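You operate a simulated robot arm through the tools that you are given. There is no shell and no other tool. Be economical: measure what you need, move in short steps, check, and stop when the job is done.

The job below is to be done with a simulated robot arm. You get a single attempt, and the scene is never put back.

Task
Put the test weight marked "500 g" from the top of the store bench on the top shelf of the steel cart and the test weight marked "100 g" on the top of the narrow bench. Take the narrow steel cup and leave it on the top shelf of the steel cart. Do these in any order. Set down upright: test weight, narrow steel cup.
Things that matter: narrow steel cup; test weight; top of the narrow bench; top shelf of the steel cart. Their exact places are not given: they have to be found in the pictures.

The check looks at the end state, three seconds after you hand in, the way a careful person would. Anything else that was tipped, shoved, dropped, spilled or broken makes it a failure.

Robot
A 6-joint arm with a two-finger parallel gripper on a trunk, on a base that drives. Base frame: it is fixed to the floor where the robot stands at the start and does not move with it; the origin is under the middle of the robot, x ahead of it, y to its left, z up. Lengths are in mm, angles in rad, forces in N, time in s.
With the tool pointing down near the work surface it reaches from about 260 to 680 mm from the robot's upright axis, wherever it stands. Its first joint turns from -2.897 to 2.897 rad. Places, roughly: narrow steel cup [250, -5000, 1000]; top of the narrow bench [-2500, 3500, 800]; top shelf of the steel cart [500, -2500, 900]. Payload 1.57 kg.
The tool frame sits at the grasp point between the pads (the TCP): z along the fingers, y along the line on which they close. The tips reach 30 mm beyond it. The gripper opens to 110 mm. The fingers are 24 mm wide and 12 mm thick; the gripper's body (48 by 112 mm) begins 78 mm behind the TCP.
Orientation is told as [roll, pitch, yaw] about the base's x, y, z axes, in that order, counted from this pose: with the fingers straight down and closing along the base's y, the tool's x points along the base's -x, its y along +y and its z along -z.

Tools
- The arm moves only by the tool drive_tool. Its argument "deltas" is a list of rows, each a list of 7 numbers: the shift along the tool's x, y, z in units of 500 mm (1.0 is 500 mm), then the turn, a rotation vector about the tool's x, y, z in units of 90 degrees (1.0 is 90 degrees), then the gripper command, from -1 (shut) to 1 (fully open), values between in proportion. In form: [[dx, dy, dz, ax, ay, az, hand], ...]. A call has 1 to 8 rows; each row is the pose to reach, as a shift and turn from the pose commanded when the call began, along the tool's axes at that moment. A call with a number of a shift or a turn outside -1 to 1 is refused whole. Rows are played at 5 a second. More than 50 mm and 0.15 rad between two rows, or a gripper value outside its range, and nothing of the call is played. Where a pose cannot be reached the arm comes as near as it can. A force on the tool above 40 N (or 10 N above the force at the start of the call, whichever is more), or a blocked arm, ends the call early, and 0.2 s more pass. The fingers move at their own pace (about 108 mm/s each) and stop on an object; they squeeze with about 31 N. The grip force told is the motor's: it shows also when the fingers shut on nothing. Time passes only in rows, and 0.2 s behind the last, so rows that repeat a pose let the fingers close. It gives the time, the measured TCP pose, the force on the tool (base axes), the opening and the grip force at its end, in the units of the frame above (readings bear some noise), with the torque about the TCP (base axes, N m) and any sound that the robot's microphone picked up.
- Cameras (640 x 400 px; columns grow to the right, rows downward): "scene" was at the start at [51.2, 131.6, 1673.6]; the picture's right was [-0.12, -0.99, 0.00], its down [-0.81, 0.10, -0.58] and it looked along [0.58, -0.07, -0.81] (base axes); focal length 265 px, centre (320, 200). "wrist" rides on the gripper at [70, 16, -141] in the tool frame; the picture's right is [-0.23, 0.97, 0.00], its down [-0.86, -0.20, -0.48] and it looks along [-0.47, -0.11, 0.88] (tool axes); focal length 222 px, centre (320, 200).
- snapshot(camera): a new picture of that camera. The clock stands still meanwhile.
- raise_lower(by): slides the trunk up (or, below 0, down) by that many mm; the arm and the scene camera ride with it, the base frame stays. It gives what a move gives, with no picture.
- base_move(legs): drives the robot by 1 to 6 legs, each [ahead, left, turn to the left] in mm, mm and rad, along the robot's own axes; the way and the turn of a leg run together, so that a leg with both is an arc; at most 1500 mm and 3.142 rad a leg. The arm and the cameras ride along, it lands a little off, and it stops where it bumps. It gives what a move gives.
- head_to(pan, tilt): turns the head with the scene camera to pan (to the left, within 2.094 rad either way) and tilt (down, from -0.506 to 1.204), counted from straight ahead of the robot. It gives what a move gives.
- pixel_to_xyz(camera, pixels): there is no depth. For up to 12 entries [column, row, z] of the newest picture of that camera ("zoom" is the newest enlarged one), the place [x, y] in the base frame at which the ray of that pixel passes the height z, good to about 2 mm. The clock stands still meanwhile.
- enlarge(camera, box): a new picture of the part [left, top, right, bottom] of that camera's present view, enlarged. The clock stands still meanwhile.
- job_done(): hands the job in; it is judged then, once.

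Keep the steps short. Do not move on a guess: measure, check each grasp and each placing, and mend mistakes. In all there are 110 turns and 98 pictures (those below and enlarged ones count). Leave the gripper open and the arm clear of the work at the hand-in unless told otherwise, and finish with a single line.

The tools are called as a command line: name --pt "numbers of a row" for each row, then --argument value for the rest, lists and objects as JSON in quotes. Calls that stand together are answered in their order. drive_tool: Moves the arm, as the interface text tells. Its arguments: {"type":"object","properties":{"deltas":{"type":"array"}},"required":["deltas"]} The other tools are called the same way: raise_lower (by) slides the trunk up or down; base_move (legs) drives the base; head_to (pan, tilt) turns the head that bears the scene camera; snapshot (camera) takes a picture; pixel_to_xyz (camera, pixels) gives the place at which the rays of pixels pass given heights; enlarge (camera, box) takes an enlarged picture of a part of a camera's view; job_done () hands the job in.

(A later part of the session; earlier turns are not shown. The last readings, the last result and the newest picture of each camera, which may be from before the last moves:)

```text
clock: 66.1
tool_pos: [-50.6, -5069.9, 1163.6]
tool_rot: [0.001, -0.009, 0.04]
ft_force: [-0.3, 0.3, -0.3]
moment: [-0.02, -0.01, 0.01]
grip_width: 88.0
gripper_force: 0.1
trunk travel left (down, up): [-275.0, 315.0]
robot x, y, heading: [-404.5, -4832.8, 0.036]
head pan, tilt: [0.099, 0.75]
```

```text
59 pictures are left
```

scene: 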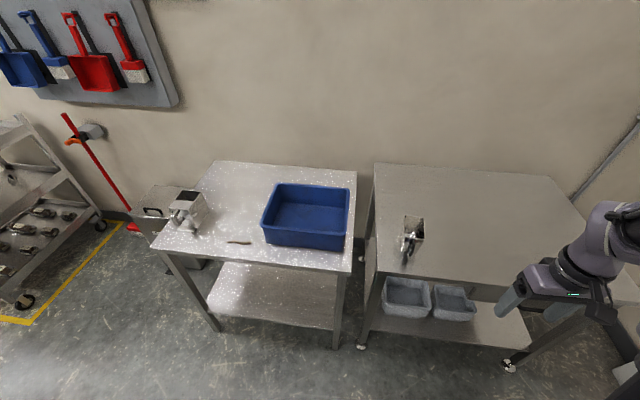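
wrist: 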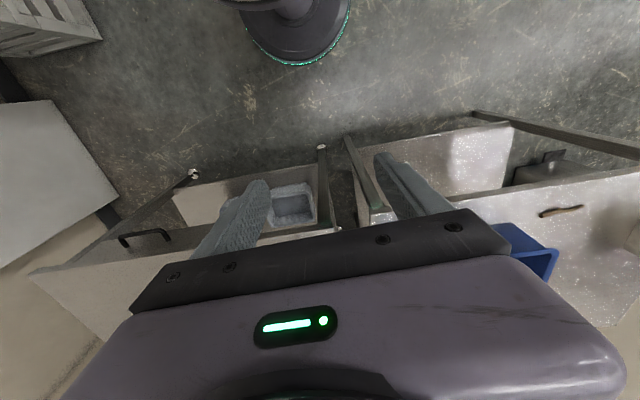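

enlarge --camera "scene" --box '[380, 205, 444, 275]'

pixel_to_xyz --camera "scene" --pixels '[[404, 218, 1000], [424, 218, 1000], [412, 240, 900], [404, 218, 950], [424, 218, 950], [404, 262, 900], [368, 265, 900]]'

```text
5.71 times, centred on (412, 240) of scene
```

zoom: 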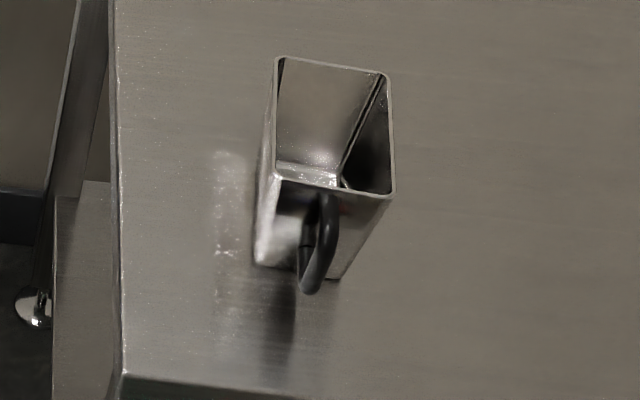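

```text
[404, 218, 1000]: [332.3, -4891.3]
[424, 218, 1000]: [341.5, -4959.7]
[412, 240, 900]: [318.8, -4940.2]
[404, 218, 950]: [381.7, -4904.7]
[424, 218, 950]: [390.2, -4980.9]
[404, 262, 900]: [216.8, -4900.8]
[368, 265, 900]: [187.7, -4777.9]
```

The cup is empty, rectangular, with its handle facing the robot; walls ±y can be gripped. I drive closer: ahead 150, right 95, and square up.

base_move --legs '[[150, -95, -0.038]]'

drive_tool --pt "-0.03 0.08 0 0 0 0 1" --pt "-0.06 0.16 0 0 0 0 1" --pt "-0.09 0.24 0 0 0 0 1" --pt "-0.12 0.32 0 0 0 0 1" --pt "-0.15 0.4 0 0 0 0 1" --pt "-0.2 0.46 0 0 0 0 1"

snapshot --camera "wrist"

snapshot --camera "scene"

```text
clock: 67.6
tool_pos: [90.0, -5172.7, 1162.5]
tool_rot: [0.0, -0.009, 0.004]
ft_force: [0.4, -0.4, -1.2]
moment: [0.07, 0.02, 0.0]
grip_width: 88.0
gripper_force: 0.1
trunk travel left (down, up): [-275.0, 315.0]
robot x, y, heading: [-256.8, -4923.3, 0.003]
head pan, tilt: [0.099, 0.75]
```

```text
clock: 69.0
tool_pos: [189.9, -4940.9, 1163.7]
tool_rot: [0.001, -0.01, 0.003]
ft_force: [0.2, -0.4, 0.1]
moment: [-0.03, 0.02, -0.01]
grip_width: 109.9
gripper_force: 0.0
trunk travel left (down, up): [-275.0, 315.0]
robot x, y, heading: [-254.7, -4927.2, 0.008]
head pan, tilt: [0.099, 0.75]
```

```text
57 pictures are left
```

wrist: 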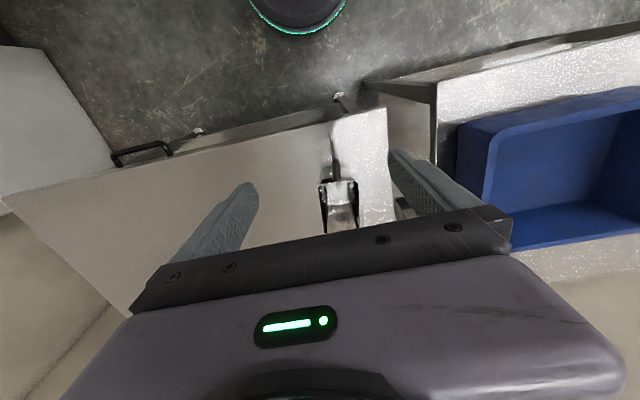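

```text
56 pictures are left
```

scene: 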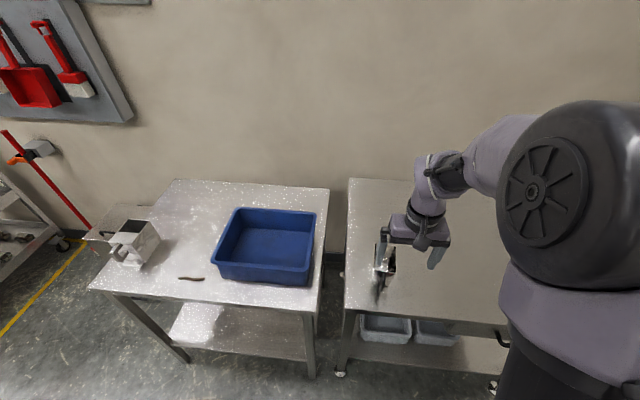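

enlarge --camera "wrist" --box '[290, 165, 386, 235]'

enlarge --camera "scene" --box '[350, 230, 430, 290]'

```text
5.71 times, centred on (338, 200) of wrist
```

zoom: 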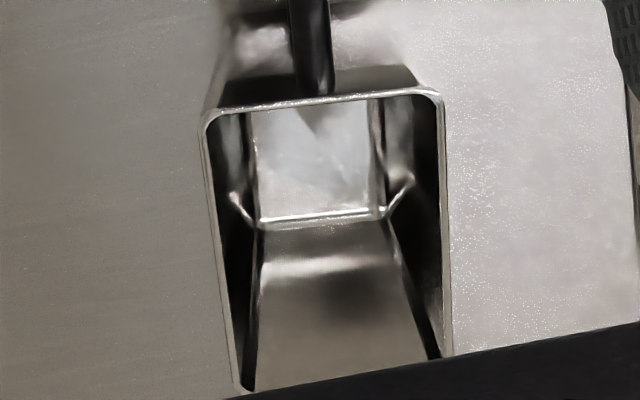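

```text
6.67 times, centred on (390, 260) of scene
```

zoom: 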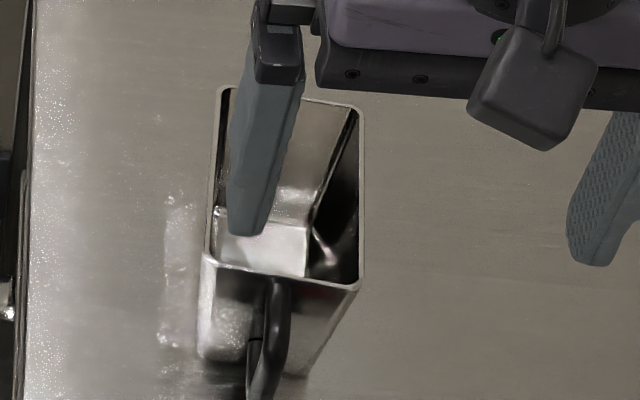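

pixel_to_xyz --camera "wrist" --pixels '[[325.5, 185.1, 950], [367, 181.6, 950], [325.5, 185.1, 1000], [367, 181.6, 1000], [325.5, 185.1, 1050], [367, 181.6, 1050]]'

pixel_to_xyz --camera "scene" --pixels '[[403.7, 273, 950], [380.5, 268.7, 950], [403.7, 273, 1000], [380.5, 268.7, 1000], [403.7, 273, 1050], [380.5, 268.7, 1050], [383, 243.5, 1000], [404, 246.5, 1000]]'

```text
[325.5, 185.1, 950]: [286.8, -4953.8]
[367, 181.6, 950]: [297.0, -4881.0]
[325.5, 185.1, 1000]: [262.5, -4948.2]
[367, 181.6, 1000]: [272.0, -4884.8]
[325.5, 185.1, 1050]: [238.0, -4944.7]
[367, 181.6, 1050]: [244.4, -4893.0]
```

```text
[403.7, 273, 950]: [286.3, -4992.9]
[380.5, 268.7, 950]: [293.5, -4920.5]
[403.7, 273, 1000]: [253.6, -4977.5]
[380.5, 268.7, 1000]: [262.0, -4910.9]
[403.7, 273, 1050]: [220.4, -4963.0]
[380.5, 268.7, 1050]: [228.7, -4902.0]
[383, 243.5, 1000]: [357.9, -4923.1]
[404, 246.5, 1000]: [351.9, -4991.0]
```

The two cameras disagree somewhat; I take a second wrist view from over the cup for parallax.

drive_tool --pt "-0.06 0.01 0 0 0 0 1" --pt "-0.14 0.03 0 0 0 0 1" --pt "-0.22 0.04 0 0 0 0 1" --pt "-0.22 0.04 0 0 0 0 1"

snapshot --camera "wrist"

enlarge --camera "wrist" --box '[280, 100, 376, 170]'

```text
clock: 70.0
tool_pos: [297.6, -4923.6, 1165.8]
tool_rot: [0.0, -0.011, 0.003]
ft_force: [0.6, 0.5, 0.4]
moment: [0.05, 0.01, 0.02]
grip_width: 110.0
gripper_force: 0.1
trunk travel left (down, up): [-275.0, 315.0]
robot x, y, heading: [-253.0, -4926.0, 0.001]
head pan, tilt: [0.099, 0.75]
```

```text
53 pictures are left
```

wrist: 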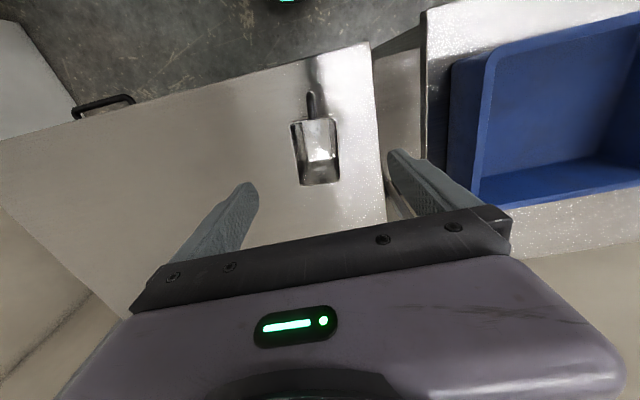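

```text
5.71 times, centred on (328, 135) of wrist
```

zoom: 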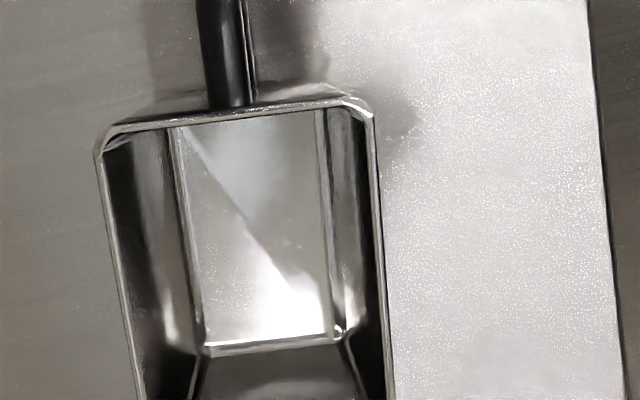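

pixel_to_xyz --camera "wrist" --pixels '[[297, 125.4, 950], [345.5, 119.6, 950], [297, 125.4, 980], [345.5, 119.6, 980], [297, 125.4, 1010], [345.5, 119.6, 1010], [304, 186, 950], [340, 182, 950], [304, 186, 980], [340, 182, 980], [304, 186, 1010], [340, 182, 1010]]'

```text
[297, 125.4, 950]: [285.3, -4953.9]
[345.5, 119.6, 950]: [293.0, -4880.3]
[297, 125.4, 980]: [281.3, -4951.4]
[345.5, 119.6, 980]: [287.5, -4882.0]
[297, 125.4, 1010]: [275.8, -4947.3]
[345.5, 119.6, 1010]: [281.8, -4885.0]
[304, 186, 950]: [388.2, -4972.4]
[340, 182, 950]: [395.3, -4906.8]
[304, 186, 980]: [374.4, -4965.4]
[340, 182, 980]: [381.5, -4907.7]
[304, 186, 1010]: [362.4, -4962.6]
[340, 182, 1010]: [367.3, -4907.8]
```

Rim ≈ z 945, ~73 mm wide, centre ≈ (340,−4928), yaw ≈ −0.15. I move above it with that yaw, tips ~35 mm above the rim, and look.

drive_tool --pt "-0.04 -0.004 0.05 0 0 0.03 1" --pt "-0.085 -0.009 0.1 0 0 0.06 1" --pt "-0.085 -0.009 0.19 0 0 0.095 1" --pt "-0.085 -0.009 0.26 0 0 0.095 1" --pt "-0.085 -0.009 0.31 0 0 0.095 1" --pt "-0.085 -0.009 0.31 0 0 0.095 1"

snapshot --camera "wrist"

snapshot --camera "scene"

```text
clock: 71.4
tool_pos: [343.7, -4926.8, 1011.0]
tool_rot: [0.0, -0.009, -0.146]
ft_force: [-0.4, 0.4, 0.8]
moment: [0.01, 0.0, 0.01]
grip_width: 110.2
gripper_force: 0.1
trunk travel left (down, up): [-275.0, 315.0]
robot x, y, heading: [-258.3, -4923.6, 0.007]
head pan, tilt: [0.099, 0.75]
```

```text
51 pictures are left
```

wrist: 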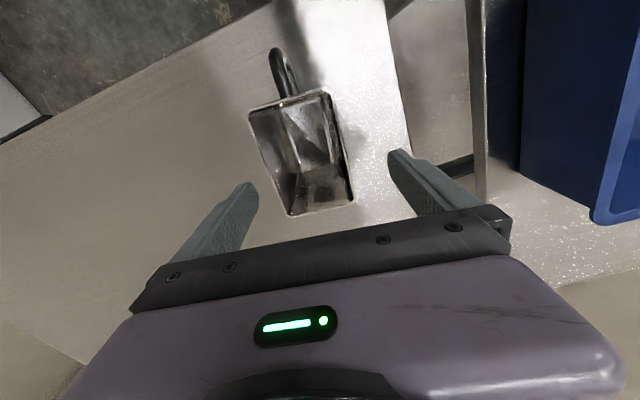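

```text
50 pictures are left
```

scene: 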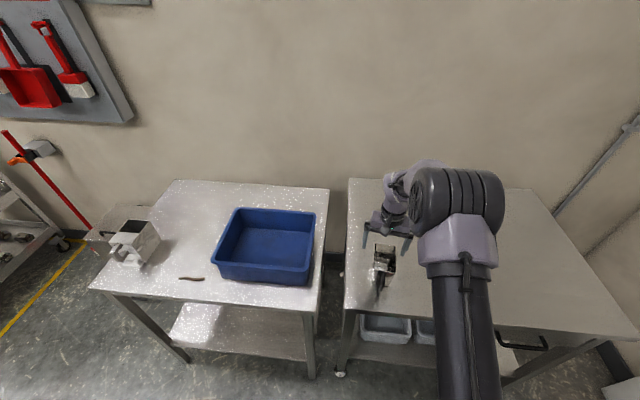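

pixel_to_xyz --camera "wrist" --pixels '[[248, 112, 945], [331, 90, 945], [353, 198, 945], [293, 216, 945], [248, 112, 925], [331, 90, 925], [353, 198, 925], [293, 216, 925], [275, 50, 920]]'

enlarge --camera "scene" --box '[345, 220, 425, 300]'

```text
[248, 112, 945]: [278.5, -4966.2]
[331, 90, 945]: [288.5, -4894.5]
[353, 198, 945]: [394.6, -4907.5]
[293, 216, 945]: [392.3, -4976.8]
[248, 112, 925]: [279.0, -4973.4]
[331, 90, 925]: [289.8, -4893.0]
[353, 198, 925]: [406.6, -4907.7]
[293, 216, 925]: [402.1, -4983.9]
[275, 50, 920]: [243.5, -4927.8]
```

```text
5.00 times, centred on (385, 260) of scene
```

zoom: 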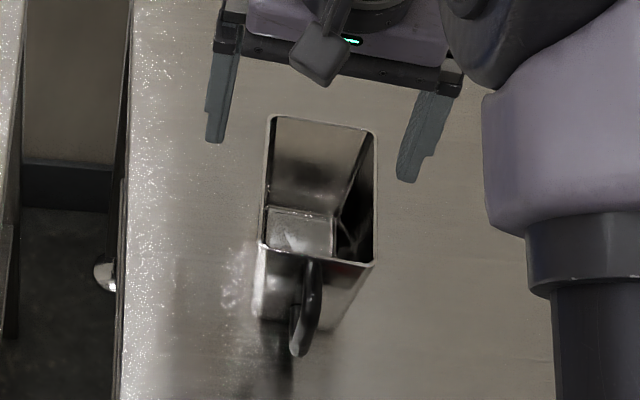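

Refined: centre (338,−4936), yaw ≈ −0.10, width 71. I correct and descend to TCP ≈ 940.

drive_tool --pt "0.009 -0.0195 0 0 0 -0.026 1" --pt "0.009 -0.0195 0.04 0 0 -0.026 1" --pt "0.009 -0.0195 0.08 0 0 -0.026 1" --pt "0.009 -0.0195 0.11 0 0 -0.026 1" --pt "0.009 -0.0195 0.14 0 0 -0.026 1" --pt "0.009 -0.0195 0.14 0 0 -0.026 1"

snapshot --camera "wrist"

enlarge --camera "scene" --box '[345, 220, 425, 300]'

```text
clock: 72.8
tool_pos: [337.6, -4935.4, 941.0]
tool_rot: [0.0, -0.008, -0.106]
ft_force: [-0.4, 0.1, -0.2]
moment: [0.01, 0.01, -0.03]
grip_width: 109.9
gripper_force: 0.1
trunk travel left (down, up): [-275.0, 315.0]
robot x, y, heading: [-253.5, -4926.9, 0.005]
head pan, tilt: [0.099, 0.75]
```

```text
48 pictures are left
```

wrist: 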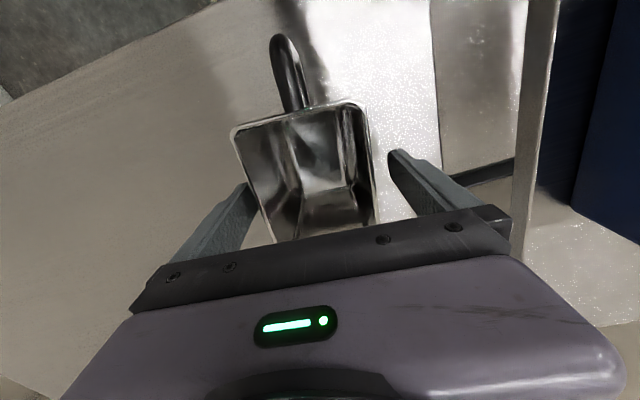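

```text
5.00 times, centred on (385, 260) of scene
```

zoom: 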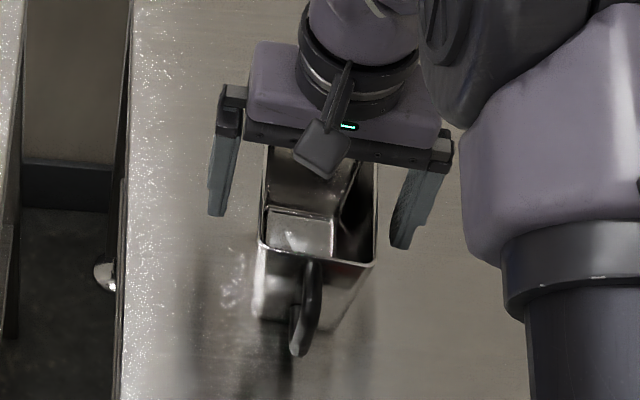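

Fingers straddle the cup; it sits ~4 mm nearer the −y finger. I shift −4 mm, lower 8 mm, and close.

drive_tool --pt "0 -0.008 0.016 0 0 0 1" --pt "0 -0.008 0.016 0 0 0 0.6" --pt "0 -0.008 0.016 0 0 0 0.4" --pt "0 -0.008 0.016 0 0 0 0.2" --pt "0 -0.008 0.016 0 0 0 0" --pt "0 -0.008 0.016 0 0 0 -1" --pt "0 -0.008 0.016 0 0 0 -1"

snapshot --camera "wrist"

enlarge --camera "scene" --box '[345, 220, 425, 300]'

```text
clock: 74.4
tool_pos: [338.1, -4938.8, 933.3]
tool_rot: [0.002, -0.009, -0.105]
ft_force: [1.0, 1.2, 0.2]
moment: [-0.01, -0.06, 0.01]
grip_width: 74.3
gripper_force: 31.4
trunk travel left (down, up): [-275.0, 315.0]
robot x, y, heading: [-256.6, -4925.3, 0.006]
head pan, tilt: [0.099, 0.75]
```

```text
46 pictures are left
```

wrist: 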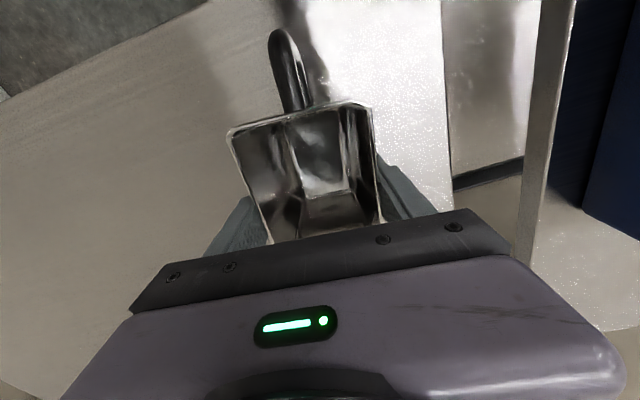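

```text
5.00 times, centred on (385, 260) of scene
```

zoom: 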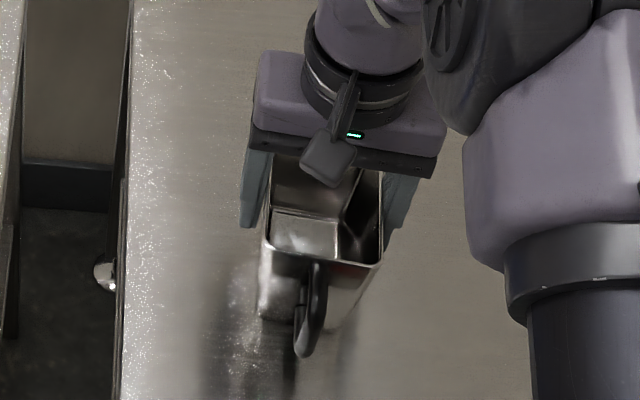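

Held at 74 mm. Lift gently.

drive_tool --pt "0 0 -0.02 0 0 0 -1" --pt "0 0 -0.05 0 0 0 -1" --pt "0 0 -0.1 0 0 0 -1" --pt "0 0 -0.16 0 0 0 -1" --pt "0 0 -0.22 0 0 0 -1" --pt "0 0 -0.28 0 0 0 -1" --pt "0 0 -0.34 0 0 0 -1" --pt "0 0 -0.4 0 0 0 -1"

snapshot --camera "scene"

snapshot --camera "wrist"

```text
clock: 76.2
tool_pos: [334.8, -4936.7, 1131.8]
tool_rot: [0.001, -0.01, -0.105]
ft_force: [-1.4, 0.1, -3.7]
moment: [0.0, -0.07, -0.02]
grip_width: 74.3
gripper_force: 30.9
trunk travel left (down, up): [-275.0, 315.0]
robot x, y, heading: [-255.8, -4923.7, 0.001]
head pan, tilt: [0.099, 0.75]
```

```text
44 pictures are left
```

scene: 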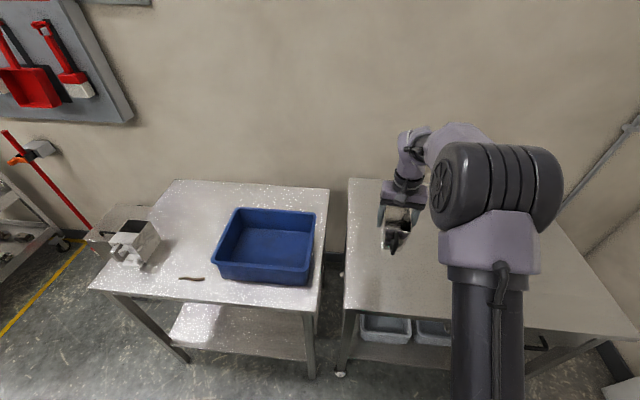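

```text
43 pictures are left
```

wrist: 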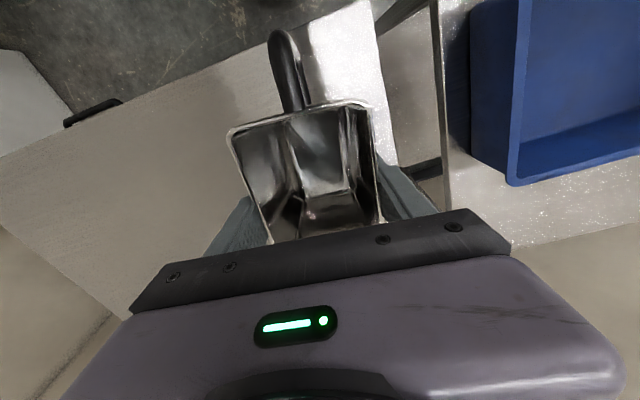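

Cup is held level and firm. I retract it toward the body, then strafe left along the tables back to the cart's handle end (I already face +x).

drive_tool --pt "0.06 0 -0.03 0 0 0 -1" --pt "0.12 0 -0.06 0 0 0 -1" --pt "0.18 0 -0.09 0 0 0 -1" --pt "0.25 0 -0.1 0 0 0 -1" --pt "0.32 0 -0.1 0 0 0 -1" --pt "0.39 0 -0.1 0 0 0 -1" --pt "0.45 0 -0.1 0 0 0 -1"

base_move --legs '[[-120, 0, 0], [0, 1120, 0], [0, 1110, 0]]'

head_to --pan 0.1 --tilt 0.85

snapshot --camera "scene"

snapshot --camera "wrist"

```text
clock: 77.8
tool_pos: [109.6, -4914.0, 1178.2]
tool_rot: [0.001, -0.01, -0.105]
ft_force: [-0.8, -0.8, -2.8]
moment: [0.0, -0.06, 0.01]
grip_width: 74.4
gripper_force: 30.8
trunk travel left (down, up): [-275.0, 315.0]
robot x, y, heading: [-253.3, -4924.4, 0.004]
head pan, tilt: [0.099, 0.75]
```

```text
clock: 89.7
tool_pos: [12.6, -2678.8, 1179.2]
tool_rot: [0.0, -0.009, -0.117]
ft_force: [0.0, 0.4, -2.8]
moment: [0.0, -0.07, -0.02]
grip_width: 74.6
gripper_force: 30.6
trunk travel left (down, up): [-275.0, 315.0]
robot x, y, heading: [-357.1, -2687.8, -0.012]
head pan, tilt: [0.099, 0.75]
```

```text
clock: 90.3
tool_pos: [11.7, -2679.4, 1177.8]
tool_rot: [0.003, -0.008, -0.117]
ft_force: [-0.8, -0.5, -2.7]
moment: [-0.01, -0.02, -0.02]
grip_width: 74.3
gripper_force: 31.4
trunk travel left (down, up): [-275.0, 315.0]
robot x, y, heading: [-356.5, -2683.1, -0.01]
head pan, tilt: [0.099, 0.85]
```

```text
42 pictures are left
```

scene: 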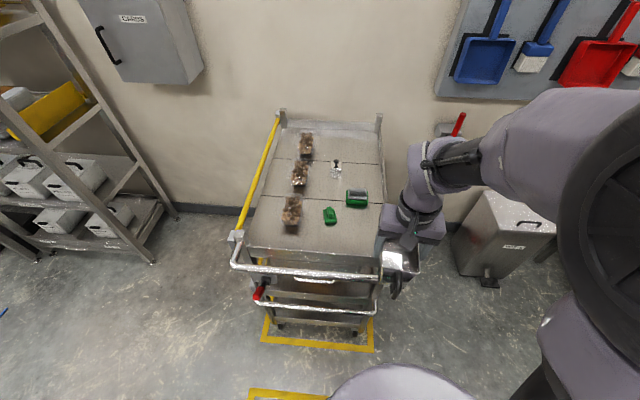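

```text
41 pictures are left
```

wrist: 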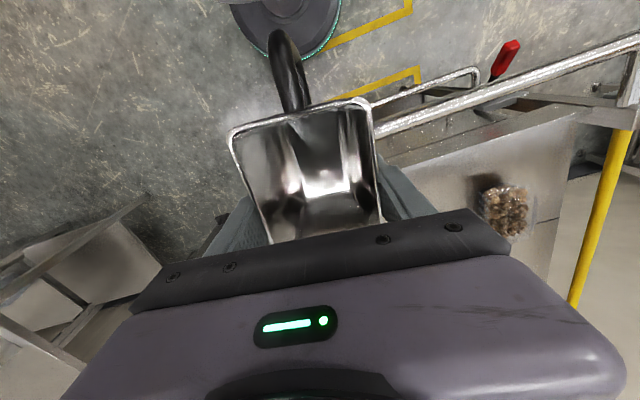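

I measure deck features at z=896: 500 g (336,178), green scoop (330,215), grey scoop (357,198), cart right-rear corner.

pixel_to_xyz --camera "scene" --pixels '[[336, 177, 896], [323, 223, 896], [337, 222, 896], [330, 207, 905], [345, 207, 896], [368, 206, 896], [358, 188, 915], [383, 200, 896], [380, 130, 940], [379, 270, 896], [290, 235, 896], [240, 265, 930]]'

enlarge --camera "scene" --box '[280, 150, 440, 280]'

```text
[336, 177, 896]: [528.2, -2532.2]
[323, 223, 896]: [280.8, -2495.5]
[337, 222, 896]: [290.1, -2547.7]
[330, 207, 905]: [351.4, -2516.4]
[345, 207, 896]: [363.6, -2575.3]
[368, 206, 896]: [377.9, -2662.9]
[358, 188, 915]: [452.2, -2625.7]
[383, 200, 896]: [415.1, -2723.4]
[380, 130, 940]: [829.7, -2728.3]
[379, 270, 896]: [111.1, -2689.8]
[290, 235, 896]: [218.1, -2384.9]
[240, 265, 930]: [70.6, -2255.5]
```

```text
3.08 times, centred on (360, 215) of scene
```

zoom: 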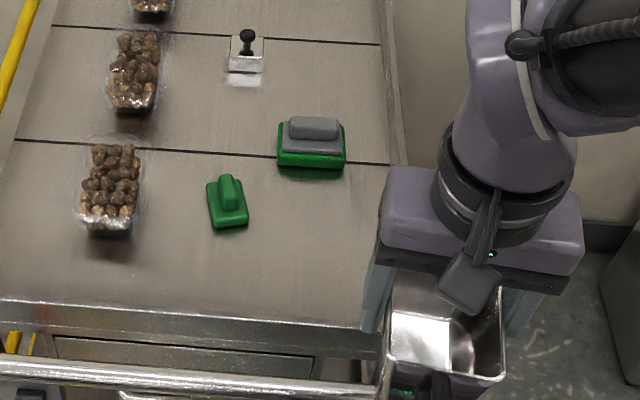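

Landmarks agree: green scoop x 283–350/y −2497…−2550, grey scoop x 365–450/y −2578…−2665. Target cup centre (283,−2698). I edge the base 50 mm ahead, then extend high over the corner, squaring the yaw.

base_move --legs '[[50, 0, 0]]'

drive_tool --pt "-0.08 0.004 0 0 0 -0.015 -1" --pt "-0.16 0.008 0 0 0 -0.03 -1" --pt "-0.24 0.012 0 0 0 -0.045 -1" --pt "-0.32 0.016 0 0 0 -0.06 -1" --pt "-0.4 0.018 0 0 0 -0.07 -1" --pt "-0.445 0.018 0 0 0 -0.07 -1" --pt "-0.445 0.018 0.08 0 0 -0.07 -1"

snapshot --camera "wrist"

snapshot --camera "scene"

```text
clock: 91.2
tool_pos: [63.8, -2679.4, 1178.3]
tool_rot: [-0.002, -0.007, -0.117]
ft_force: [0.7, -0.2, -4.0]
moment: [-0.01, -0.02, 0.0]
grip_width: 74.4
gripper_force: 30.7
trunk travel left (down, up): [-275.0, 315.0]
robot x, y, heading: [-303.6, -2683.5, -0.013]
head pan, tilt: [0.099, 0.85]
```

```text
clock: 92.8
tool_pos: [285.7, -2696.4, 1139.2]
tool_rot: [-0.001, -0.007, -0.008]
ft_force: [-0.1, 0.2, -3.3]
moment: [0.03, -0.03, 0.06]
grip_width: 74.1
gripper_force: 31.5
trunk travel left (down, up): [-275.0, 315.0]
robot x, y, heading: [-302.3, -2687.0, -0.009]
head pan, tilt: [0.099, 0.85]
```

```text
39 pictures are left
```

wrist: 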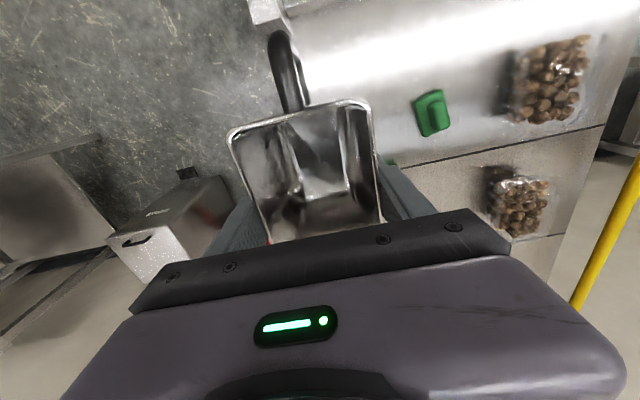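

```text
38 pictures are left
```

scene: 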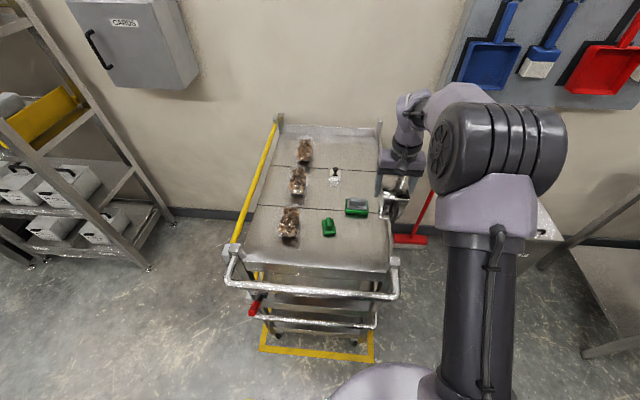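

I check the rear edge location relative to the cup using both views.

pixel_to_xyz --camera "wrist" --pixels '[[268, 12, 960], [268, 12, 930], [290, 45, 900], [415, 105, 900], [450, 128, 900], [395, 165, 900], [517, 62, 900]]'

pixel_to_xyz --camera "scene" --pixels '[[395, 262, 950], [379, 124, 950], [335, 183, 896], [322, 235, 896], [335, 234, 896], [367, 215, 896], [346, 214, 896], [388, 258, 900]]'

enlarge --camera "scene" --box '[310, 110, 438, 290]'

```text
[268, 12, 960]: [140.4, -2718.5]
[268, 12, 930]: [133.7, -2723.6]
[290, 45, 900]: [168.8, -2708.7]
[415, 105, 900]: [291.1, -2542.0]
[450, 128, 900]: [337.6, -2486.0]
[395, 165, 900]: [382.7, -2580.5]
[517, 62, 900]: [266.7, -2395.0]
```

```text
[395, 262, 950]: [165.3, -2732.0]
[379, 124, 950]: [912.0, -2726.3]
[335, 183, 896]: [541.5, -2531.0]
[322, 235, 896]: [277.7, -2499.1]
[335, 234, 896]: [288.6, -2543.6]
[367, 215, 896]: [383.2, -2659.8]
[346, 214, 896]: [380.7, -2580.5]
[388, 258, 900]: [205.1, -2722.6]
```

```text
2.22 times, centred on (374, 200) of scene
```

zoom: 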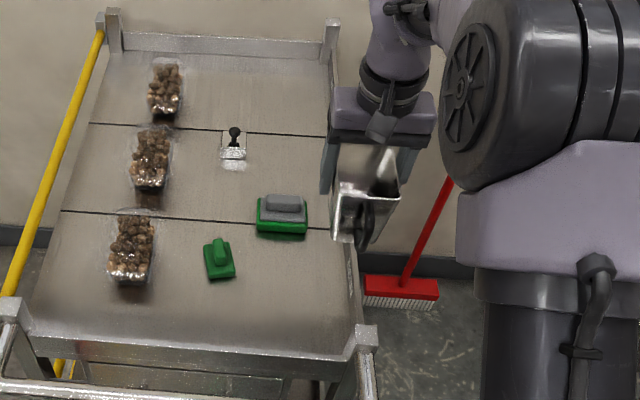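

The rear lip is actually at y≈−2722, so I shift the target to (290,−2643): clear of both scoops and lip. Move +53 mm in y and descend to TCP ≈ 1040.

drive_tool --pt "-0.009 0.06 0 0 0 0 -1" --pt "-0.009 0.107 0 0 0 0 -1" --pt "-0.009 0.107 0.07 0 0 0 -1" --pt "-0.009 0.107 0.14 0 0 0 -1" --pt "-0.009 0.107 0.2 0 0 0 -1" --pt "-0.009 0.107 0.2 0 0 0 -1"

snapshot --camera "wrist"

enlarge --camera "scene" --box '[310, 170, 422, 290]'

```text
clock: 94.2
tool_pos: [289.8, -2642.1, 1040.6]
tool_rot: [0.001, -0.008, -0.009]
ft_force: [0.0, -1.0, -3.2]
moment: [0.0, -0.07, -0.02]
grip_width: 74.3
gripper_force: 31.0
trunk travel left (down, up): [-275.0, 315.0]
robot x, y, heading: [-303.5, -2687.8, -0.007]
head pan, tilt: [0.099, 0.85]
```

```text
36 pictures are left
```

wrist: 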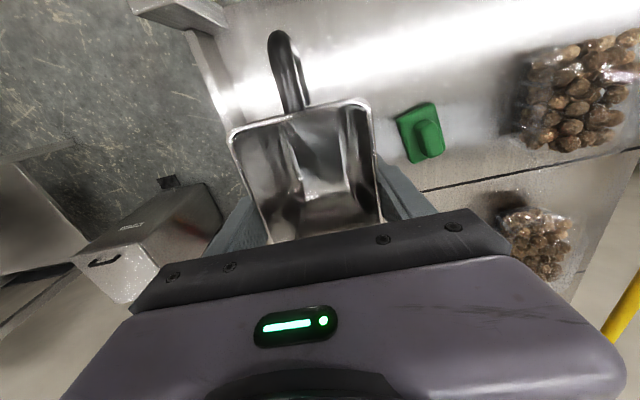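

```text
3.33 times, centred on (366, 230) of scene
```

zoom: 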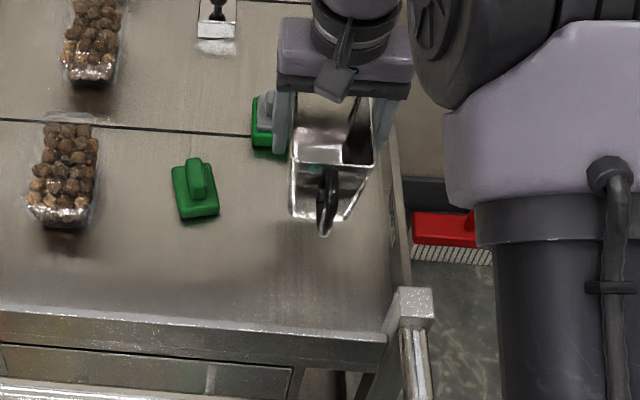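

Over clear deck. Descend in small steps to contact.

drive_tool --pt "0 0 0.03 0 0 0 -1" --pt "0 0 0.05 0 0 0 -1" --pt "0 0 0.065 0 0 0 -1" --pt "0 0 0.075 0 0 0 -1" --pt "0 0 0.085 0 0 0 -1" --pt "0 0 0.095 0 0 0 -1" --pt "0 0 0.105 0 0 0 -1" --pt "0 0 0.115 0 0 0 -1"

enlarge --camera "scene" --box '[310, 170, 422, 290]'

```text
clock: 96.0
tool_pos: [289.8, -2643.5, 983.4]
tool_rot: [-0.001, -0.009, -0.008]
ft_force: [0.3, -0.1, -2.9]
moment: [0.0, -0.04, -0.02]
grip_width: 74.3
gripper_force: 31.3
trunk travel left (down, up): [-275.0, 315.0]
robot x, y, heading: [-303.4, -2688.4, -0.008]
head pan, tilt: [0.099, 0.85]
```

```text
3.33 times, centred on (366, 230) of scene
```

zoom: 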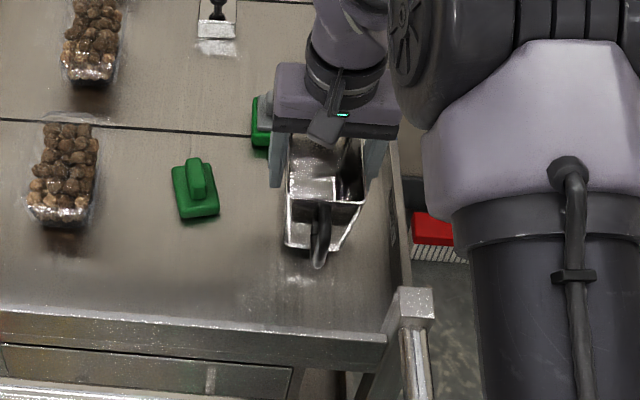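

Still no contact. Continue in 4 mm steps.

drive_tool --pt "0 0 0.008 0 0 0 -1" --pt "0 0 0.016 0 0 0 -1" --pt "0 0 0.024 0 0 0 -1" --pt "0 0 0.032 0 0 0 -1" --pt "0 0 0.038 0 0 0 -1" --pt "0 0 0.044 0 0 0 -1" --pt "0 0 0.05 0 0 0 -1" --pt "0 0 0.056 0 0 0 -1"

```text
clock: 97.6
tool_pos: [291.1, -2643.1, 963.0]
tool_rot: [0.001, -0.016, -0.011]
ft_force: [-3.0, 0.4, 18.0]
moment: [0.45, 0.92, -0.02]
grip_width: 74.8
gripper_force: 31.4
trunk travel left (down, up): [-275.0, 315.0]
robot x, y, heading: [-304.2, -2686.2, -0.011]
head pan, tilt: [0.099, 0.85]
stopped in row 7: the force on the tool passed its limit at 44 N (the readings are from after the stop); the commanded pose is now the measured one
```

Contact at TCP ≈ 963, with a moment suggesting the near edge touches first. I look before releasing.

enlarge --camera "scene" --box '[340, 190, 420, 270]'

snapshot --camera "wrist"

```text
5.00 times, centred on (380, 230) of scene
```

zoom: 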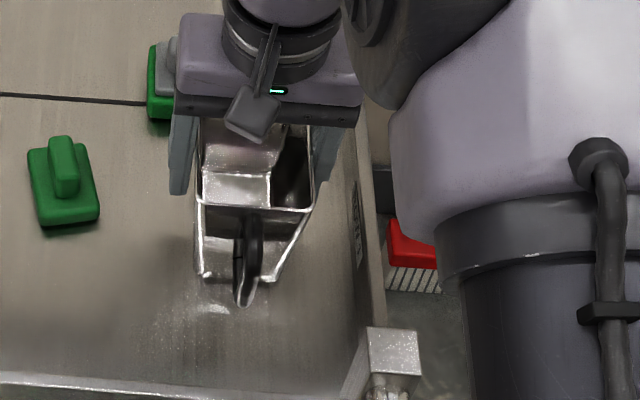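

```text
32 pictures are left
```

wrist: 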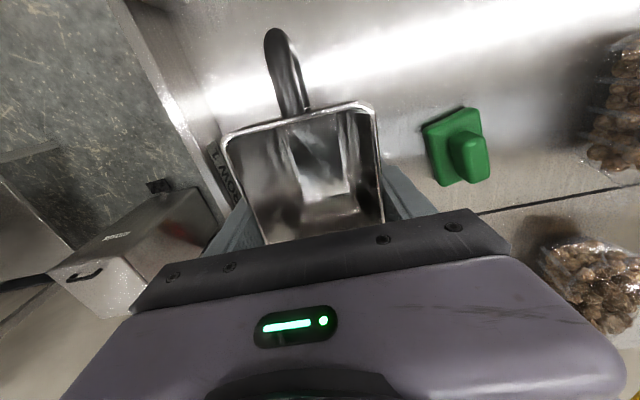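

The cup sits free of lip and scoops. I ease up 1.5 mm and open gradually to ~88 mm.

drive_tool --pt "0 0 -0.003 0 0 0 -1" --pt "0 0 -0.003 0 0 0 0.36" --pt "0 0 -0.003 0 0 0 0.45" --pt "0 0 -0.003 0 0 0 0.55" --pt "0 0 -0.003 0 0 0 0.6" --pt "0 0 -0.003 0 0 0 0.6"

snapshot --camera "wrist"

enlarge --camera "scene" --box '[340, 190, 420, 270]'

```text
clock: 99.0
tool_pos: [293.2, -2643.9, 964.0]
tool_rot: [-0.001, -0.012, -0.009]
ft_force: [0.7, -0.9, 0.5]
moment: [0.01, 0.02, 0.0]
grip_width: 87.9
gripper_force: 0.0
trunk travel left (down, up): [-275.0, 315.0]
robot x, y, heading: [-303.1, -2685.1, -0.005]
head pan, tilt: [0.099, 0.85]
```

```text
31 pictures are left
```

wrist: 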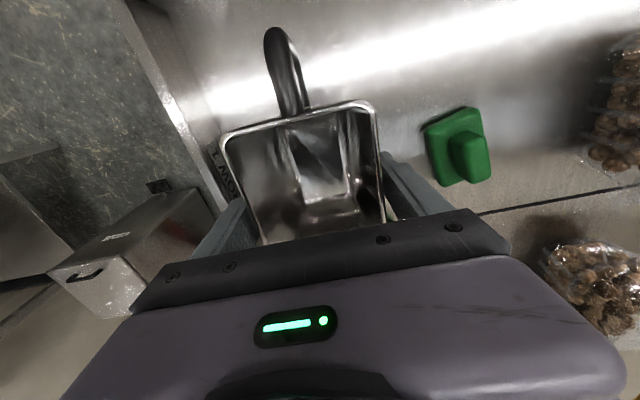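

```text
5.00 times, centred on (380, 230) of scene
```

zoom: 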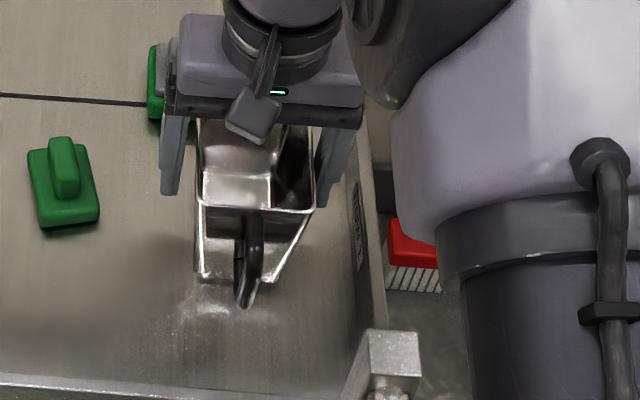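

Cup settled upright. I shift −4 mm in y to centre the fingers, then rise and retract.

drive_tool --pt "0 -0.008 0 0 0 0 0.6" --pt "0 -0.008 -0.02 0 0 0 0.6" --pt "0 -0.008 -0.06 0 0 0 0.6" --pt "0 -0.008 -0.12 0 0 0 0.6" --pt "0 -0.008 -0.2 0 0 0 0.6" --pt "0 -0.008 -0.28 0 0 0 0.6" --pt "0 -0.008 -0.36 0 0 0 0.6" --pt "0 -0.008 -0.44 0 0 0 0.6"

drive_tool --pt "0.08 0 0 0 0 0 0.6" --pt "0.16 0 0 0 0 0 0.6" --pt "0.24 0 0 0 0 0 0.6" --pt "0.32 0 0 0 0 0 0.6" --pt "0.4 0 0 0 0 0 0.6" --pt "0.48 0 0 0 0 0 0.6"

enlarge --camera "scene" --box '[240, 110, 432, 290]'

```text
clock: 100.8
tool_pos: [287.5, -2648.1, 1183.0]
tool_rot: [0.001, -0.014, -0.01]
ft_force: [-0.2, -1.1, -0.3]
moment: [0.01, 0.02, 0.02]
grip_width: 87.7
gripper_force: 0.1
trunk travel left (down, up): [-275.0, 315.0]
robot x, y, heading: [-302.0, -2685.4, -0.009]
head pan, tilt: [0.099, 0.85]
```

```text
clock: 102.2
tool_pos: [49.5, -2645.3, 1179.0]
tool_rot: [0.001, -0.015, -0.009]
ft_force: [0.4, 0.3, 0.6]
moment: [0.04, -0.02, 0.01]
grip_width: 88.1
gripper_force: 0.1
trunk travel left (down, up): [-275.0, 315.0]
robot x, y, heading: [-306.9, -2683.2, -0.007]
head pan, tilt: [0.099, 0.85]
```

```text
2.22 times, centred on (336, 200) of scene
```

zoom: 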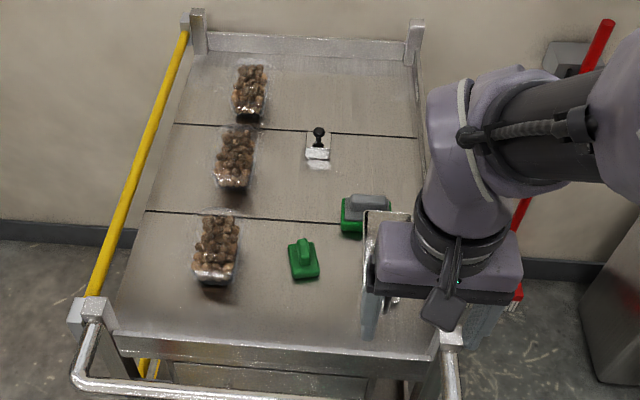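

Cup and 500 g stand well. Now return to the store bench for the 100 g: strafe left ~2780 mm, then ahead.

base_move --legs '[[-50, 0, 0.008], [0, 1400, 0], [0, 1390, 0], [290, 0, 0]]'

head_to --pan -0.1 --tilt 0.95

snapshot --camera "scene"

snapshot --camera "wrist"

```text
clock: 117.8
tool_pos: [278.8, 164.3, 1179.1]
tool_rot: [0.001, -0.013, 0.024]
ft_force: [0.4, 0.2, -0.5]
moment: [-0.05, 0.03, 0.01]
grip_width: 87.8
gripper_force: 0.0
trunk travel left (down, up): [-275.0, 315.0]
robot x, y, heading: [-79.5, 109.6, 0.02]
head pan, tilt: [0.099, 0.85]
```

```text
clock: 118.6
tool_pos: [279.0, 164.2, 1179.4]
tool_rot: [0.0, -0.014, 0.024]
ft_force: [0.4, -0.4, 0.0]
moment: [0.01, 0.0, 0.01]
grip_width: 88.0
gripper_force: 0.1
trunk travel left (down, up): [-275.0, 315.0]
robot x, y, heading: [-76.8, 110.6, 0.023]
head pan, tilt: [-0.099, 0.949]
```

```text
28 pictures are left
```

scene: 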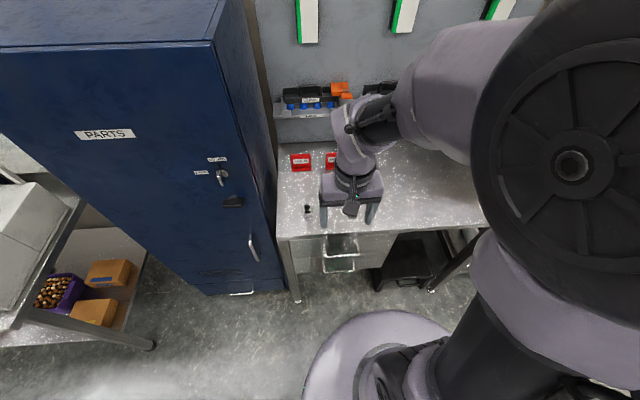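

```text
27 pictures are left
```

wrist: 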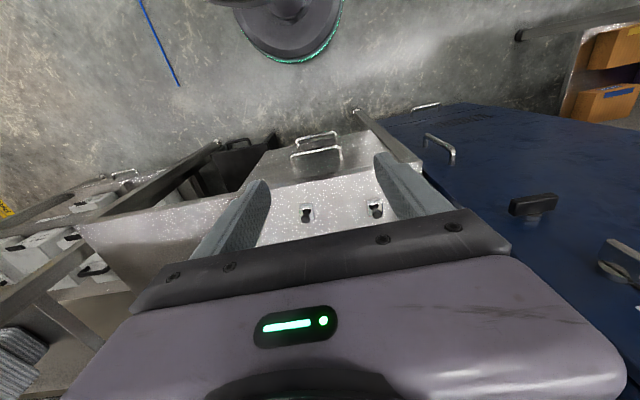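

The 100 g is the right-hand one in the wrist view at (376,209).

pixel_to_xyz --camera "wrist" --pixels '[[376, 211, 875], [307, 214, 875], [422, 168, 860]]'

pixel_to_xyz --camera "scene" --pixels '[[308, 211, 870], [288, 238, 860], [277, 170, 860]]'

```text
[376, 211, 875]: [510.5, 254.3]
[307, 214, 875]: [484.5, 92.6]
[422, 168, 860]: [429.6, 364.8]
```

```text
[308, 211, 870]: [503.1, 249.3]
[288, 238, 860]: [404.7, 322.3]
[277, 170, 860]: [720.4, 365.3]
```

100 g ≈ (500,250), with the cabinet side at y≈345+. I move above it with the gripper opened only 77 mm.

drive_tool --pt "-0.07 0.02 0.0 0 0 0.015 0.4" --pt "-0.14 0.05 0.03 0 0 0.015 0.4" --pt "-0.21 0.08 0.08 0 0 0.015 0.4" --pt "-0.28 0.11 0.14 0 0 0.015 0.4" --pt "-0.35 0.13 0.19 0 0 0.015 0.4" --pt "-0.41 0.157 0.25 0 0 0.015 0.4" --pt "-0.435 0.157 0.33 0 0 0.015 0.4" --pt "-0.435 0.157 0.39 0 0 0.015 0.4"

snapshot --camera "wrist"

enlarge --camera "scene" --box '[270, 150, 382, 230]'

```text
clock: 120.4
tool_pos: [497.9, 248.9, 987.1]
tool_rot: [0.001, -0.013, 0.002]
ft_force: [0.3, -0.8, 0.1]
moment: [0.03, -0.01, 0.02]
grip_width: 77.2
gripper_force: 0.0
trunk travel left (down, up): [-275.0, 315.0]
robot x, y, heading: [-78.2, 111.3, 0.028]
head pan, tilt: [-0.099, 0.949]
```

```text
26 pictures are left
```

wrist: 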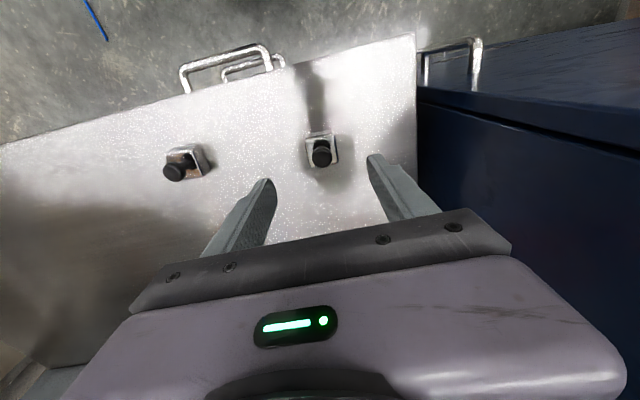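

```text
5.00 times, centred on (326, 190) of scene
```

zoom: 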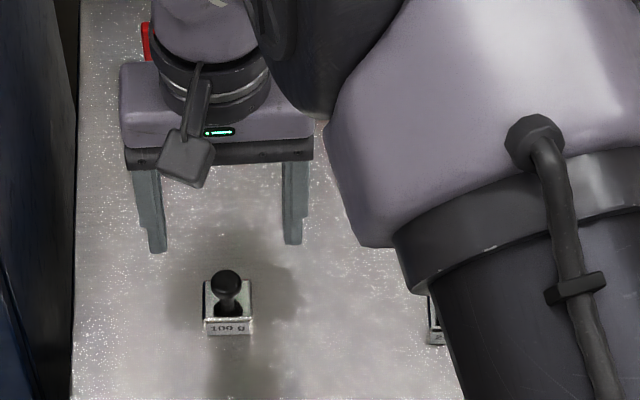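

Confirmed "100 g". Enlarge the wrist view for corners.

enlarge --camera "wrist" --box '[290, 125, 354, 175]'

```text
8.00 times, centred on (322, 150) of wrist
```

zoom: 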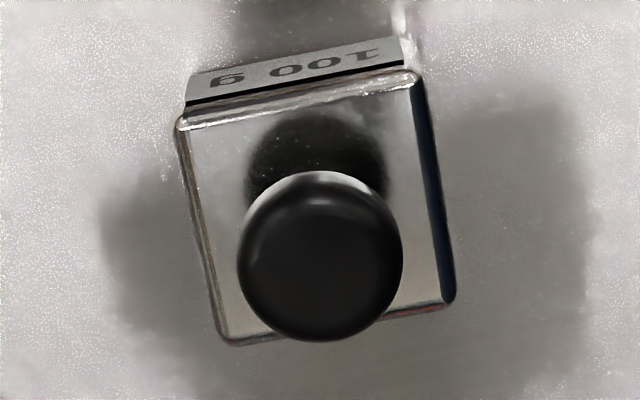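

pixel_to_xyz --camera "zoom" --pixels '[[180, 125, 876], [415, 75, 876], [452, 302, 876], [225, 340, 876], [318, 210, 876]]'

```text
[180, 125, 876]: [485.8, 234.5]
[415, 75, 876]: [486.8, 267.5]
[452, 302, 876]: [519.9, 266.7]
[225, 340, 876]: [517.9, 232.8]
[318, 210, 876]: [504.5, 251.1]
```

Centre (502.5,250.5), 33 mm wide, yaw ≈0. Correct and descend to TCP ≈ 895 (bench contact was at ~889).

drive_tool --pt "-0.01 0.003 0 0 0 0 0.4" --pt "-0.01 0.003 0.06 0 0 0 0.4" --pt "-0.01 0.003 0.12 0 0 0 0.4" --pt "-0.01 0.003 0.16 0 0 0 0.4" --pt "-0.01 0.003 0.184 0 0 0 0.4" --pt "-0.01 0.003 0.184 0 0 0 0.4"

snapshot --camera "wrist"

```text
clock: 121.8
tool_pos: [504.0, 250.4, 895.5]
tool_rot: [0.002, -0.014, 0.002]
ft_force: [-0.2, 0.0, -0.5]
moment: [0.0, -0.04, -0.01]
grip_width: 76.8
gripper_force: 0.0
trunk travel left (down, up): [-275.0, 315.0]
robot x, y, heading: [-78.6, 110.9, 0.019]
head pan, tilt: [-0.099, 0.949]
```

```text
23 pictures are left
```

wrist: 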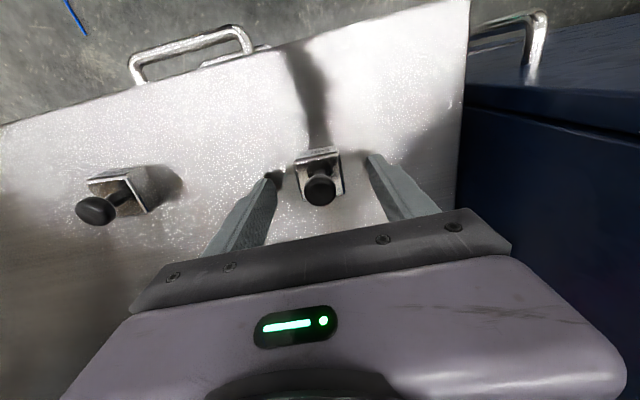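

Straddled. Close, then lift slightly.

drive_tool --pt "0 0 0.002 0 0 0 0" --pt "0 0 0.002 0 0 0 -0.3" --pt "0 0 0.002 0 0 0 -1" --pt "0 0 0.002 0 0 0 -1" --pt "0 0 -0.02 0 0 0 -1" --pt "0 0 -0.08 0 0 0 -1" --pt "0 0 -0.16 0 0 0 -1" --pt "0 0 -0.24 0 0 0 -1"

snapshot --camera "wrist"

```text
clock: 123.6
tool_pos: [503.9, 249.8, 1016.0]
tool_rot: [-0.001, -0.015, 0.003]
ft_force: [-1.0, 0.5, -0.8]
moment: [0.02, -0.02, -0.03]
grip_width: 35.3
gripper_force: 31.0
trunk travel left (down, up): [-275.0, 315.0]
robot x, y, heading: [-73.3, 113.4, 0.023]
head pan, tilt: [-0.099, 0.949]
```

```text
22 pictures are left
```

wrist: 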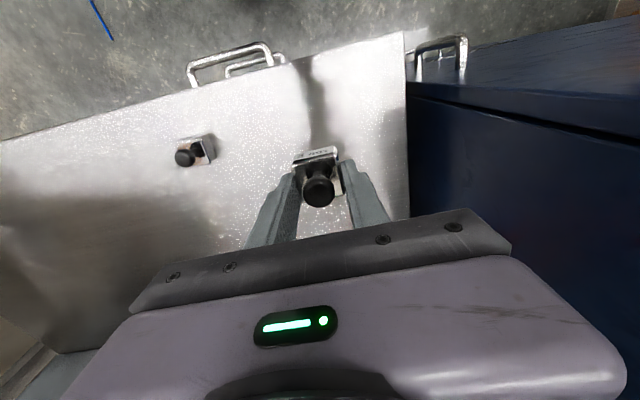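

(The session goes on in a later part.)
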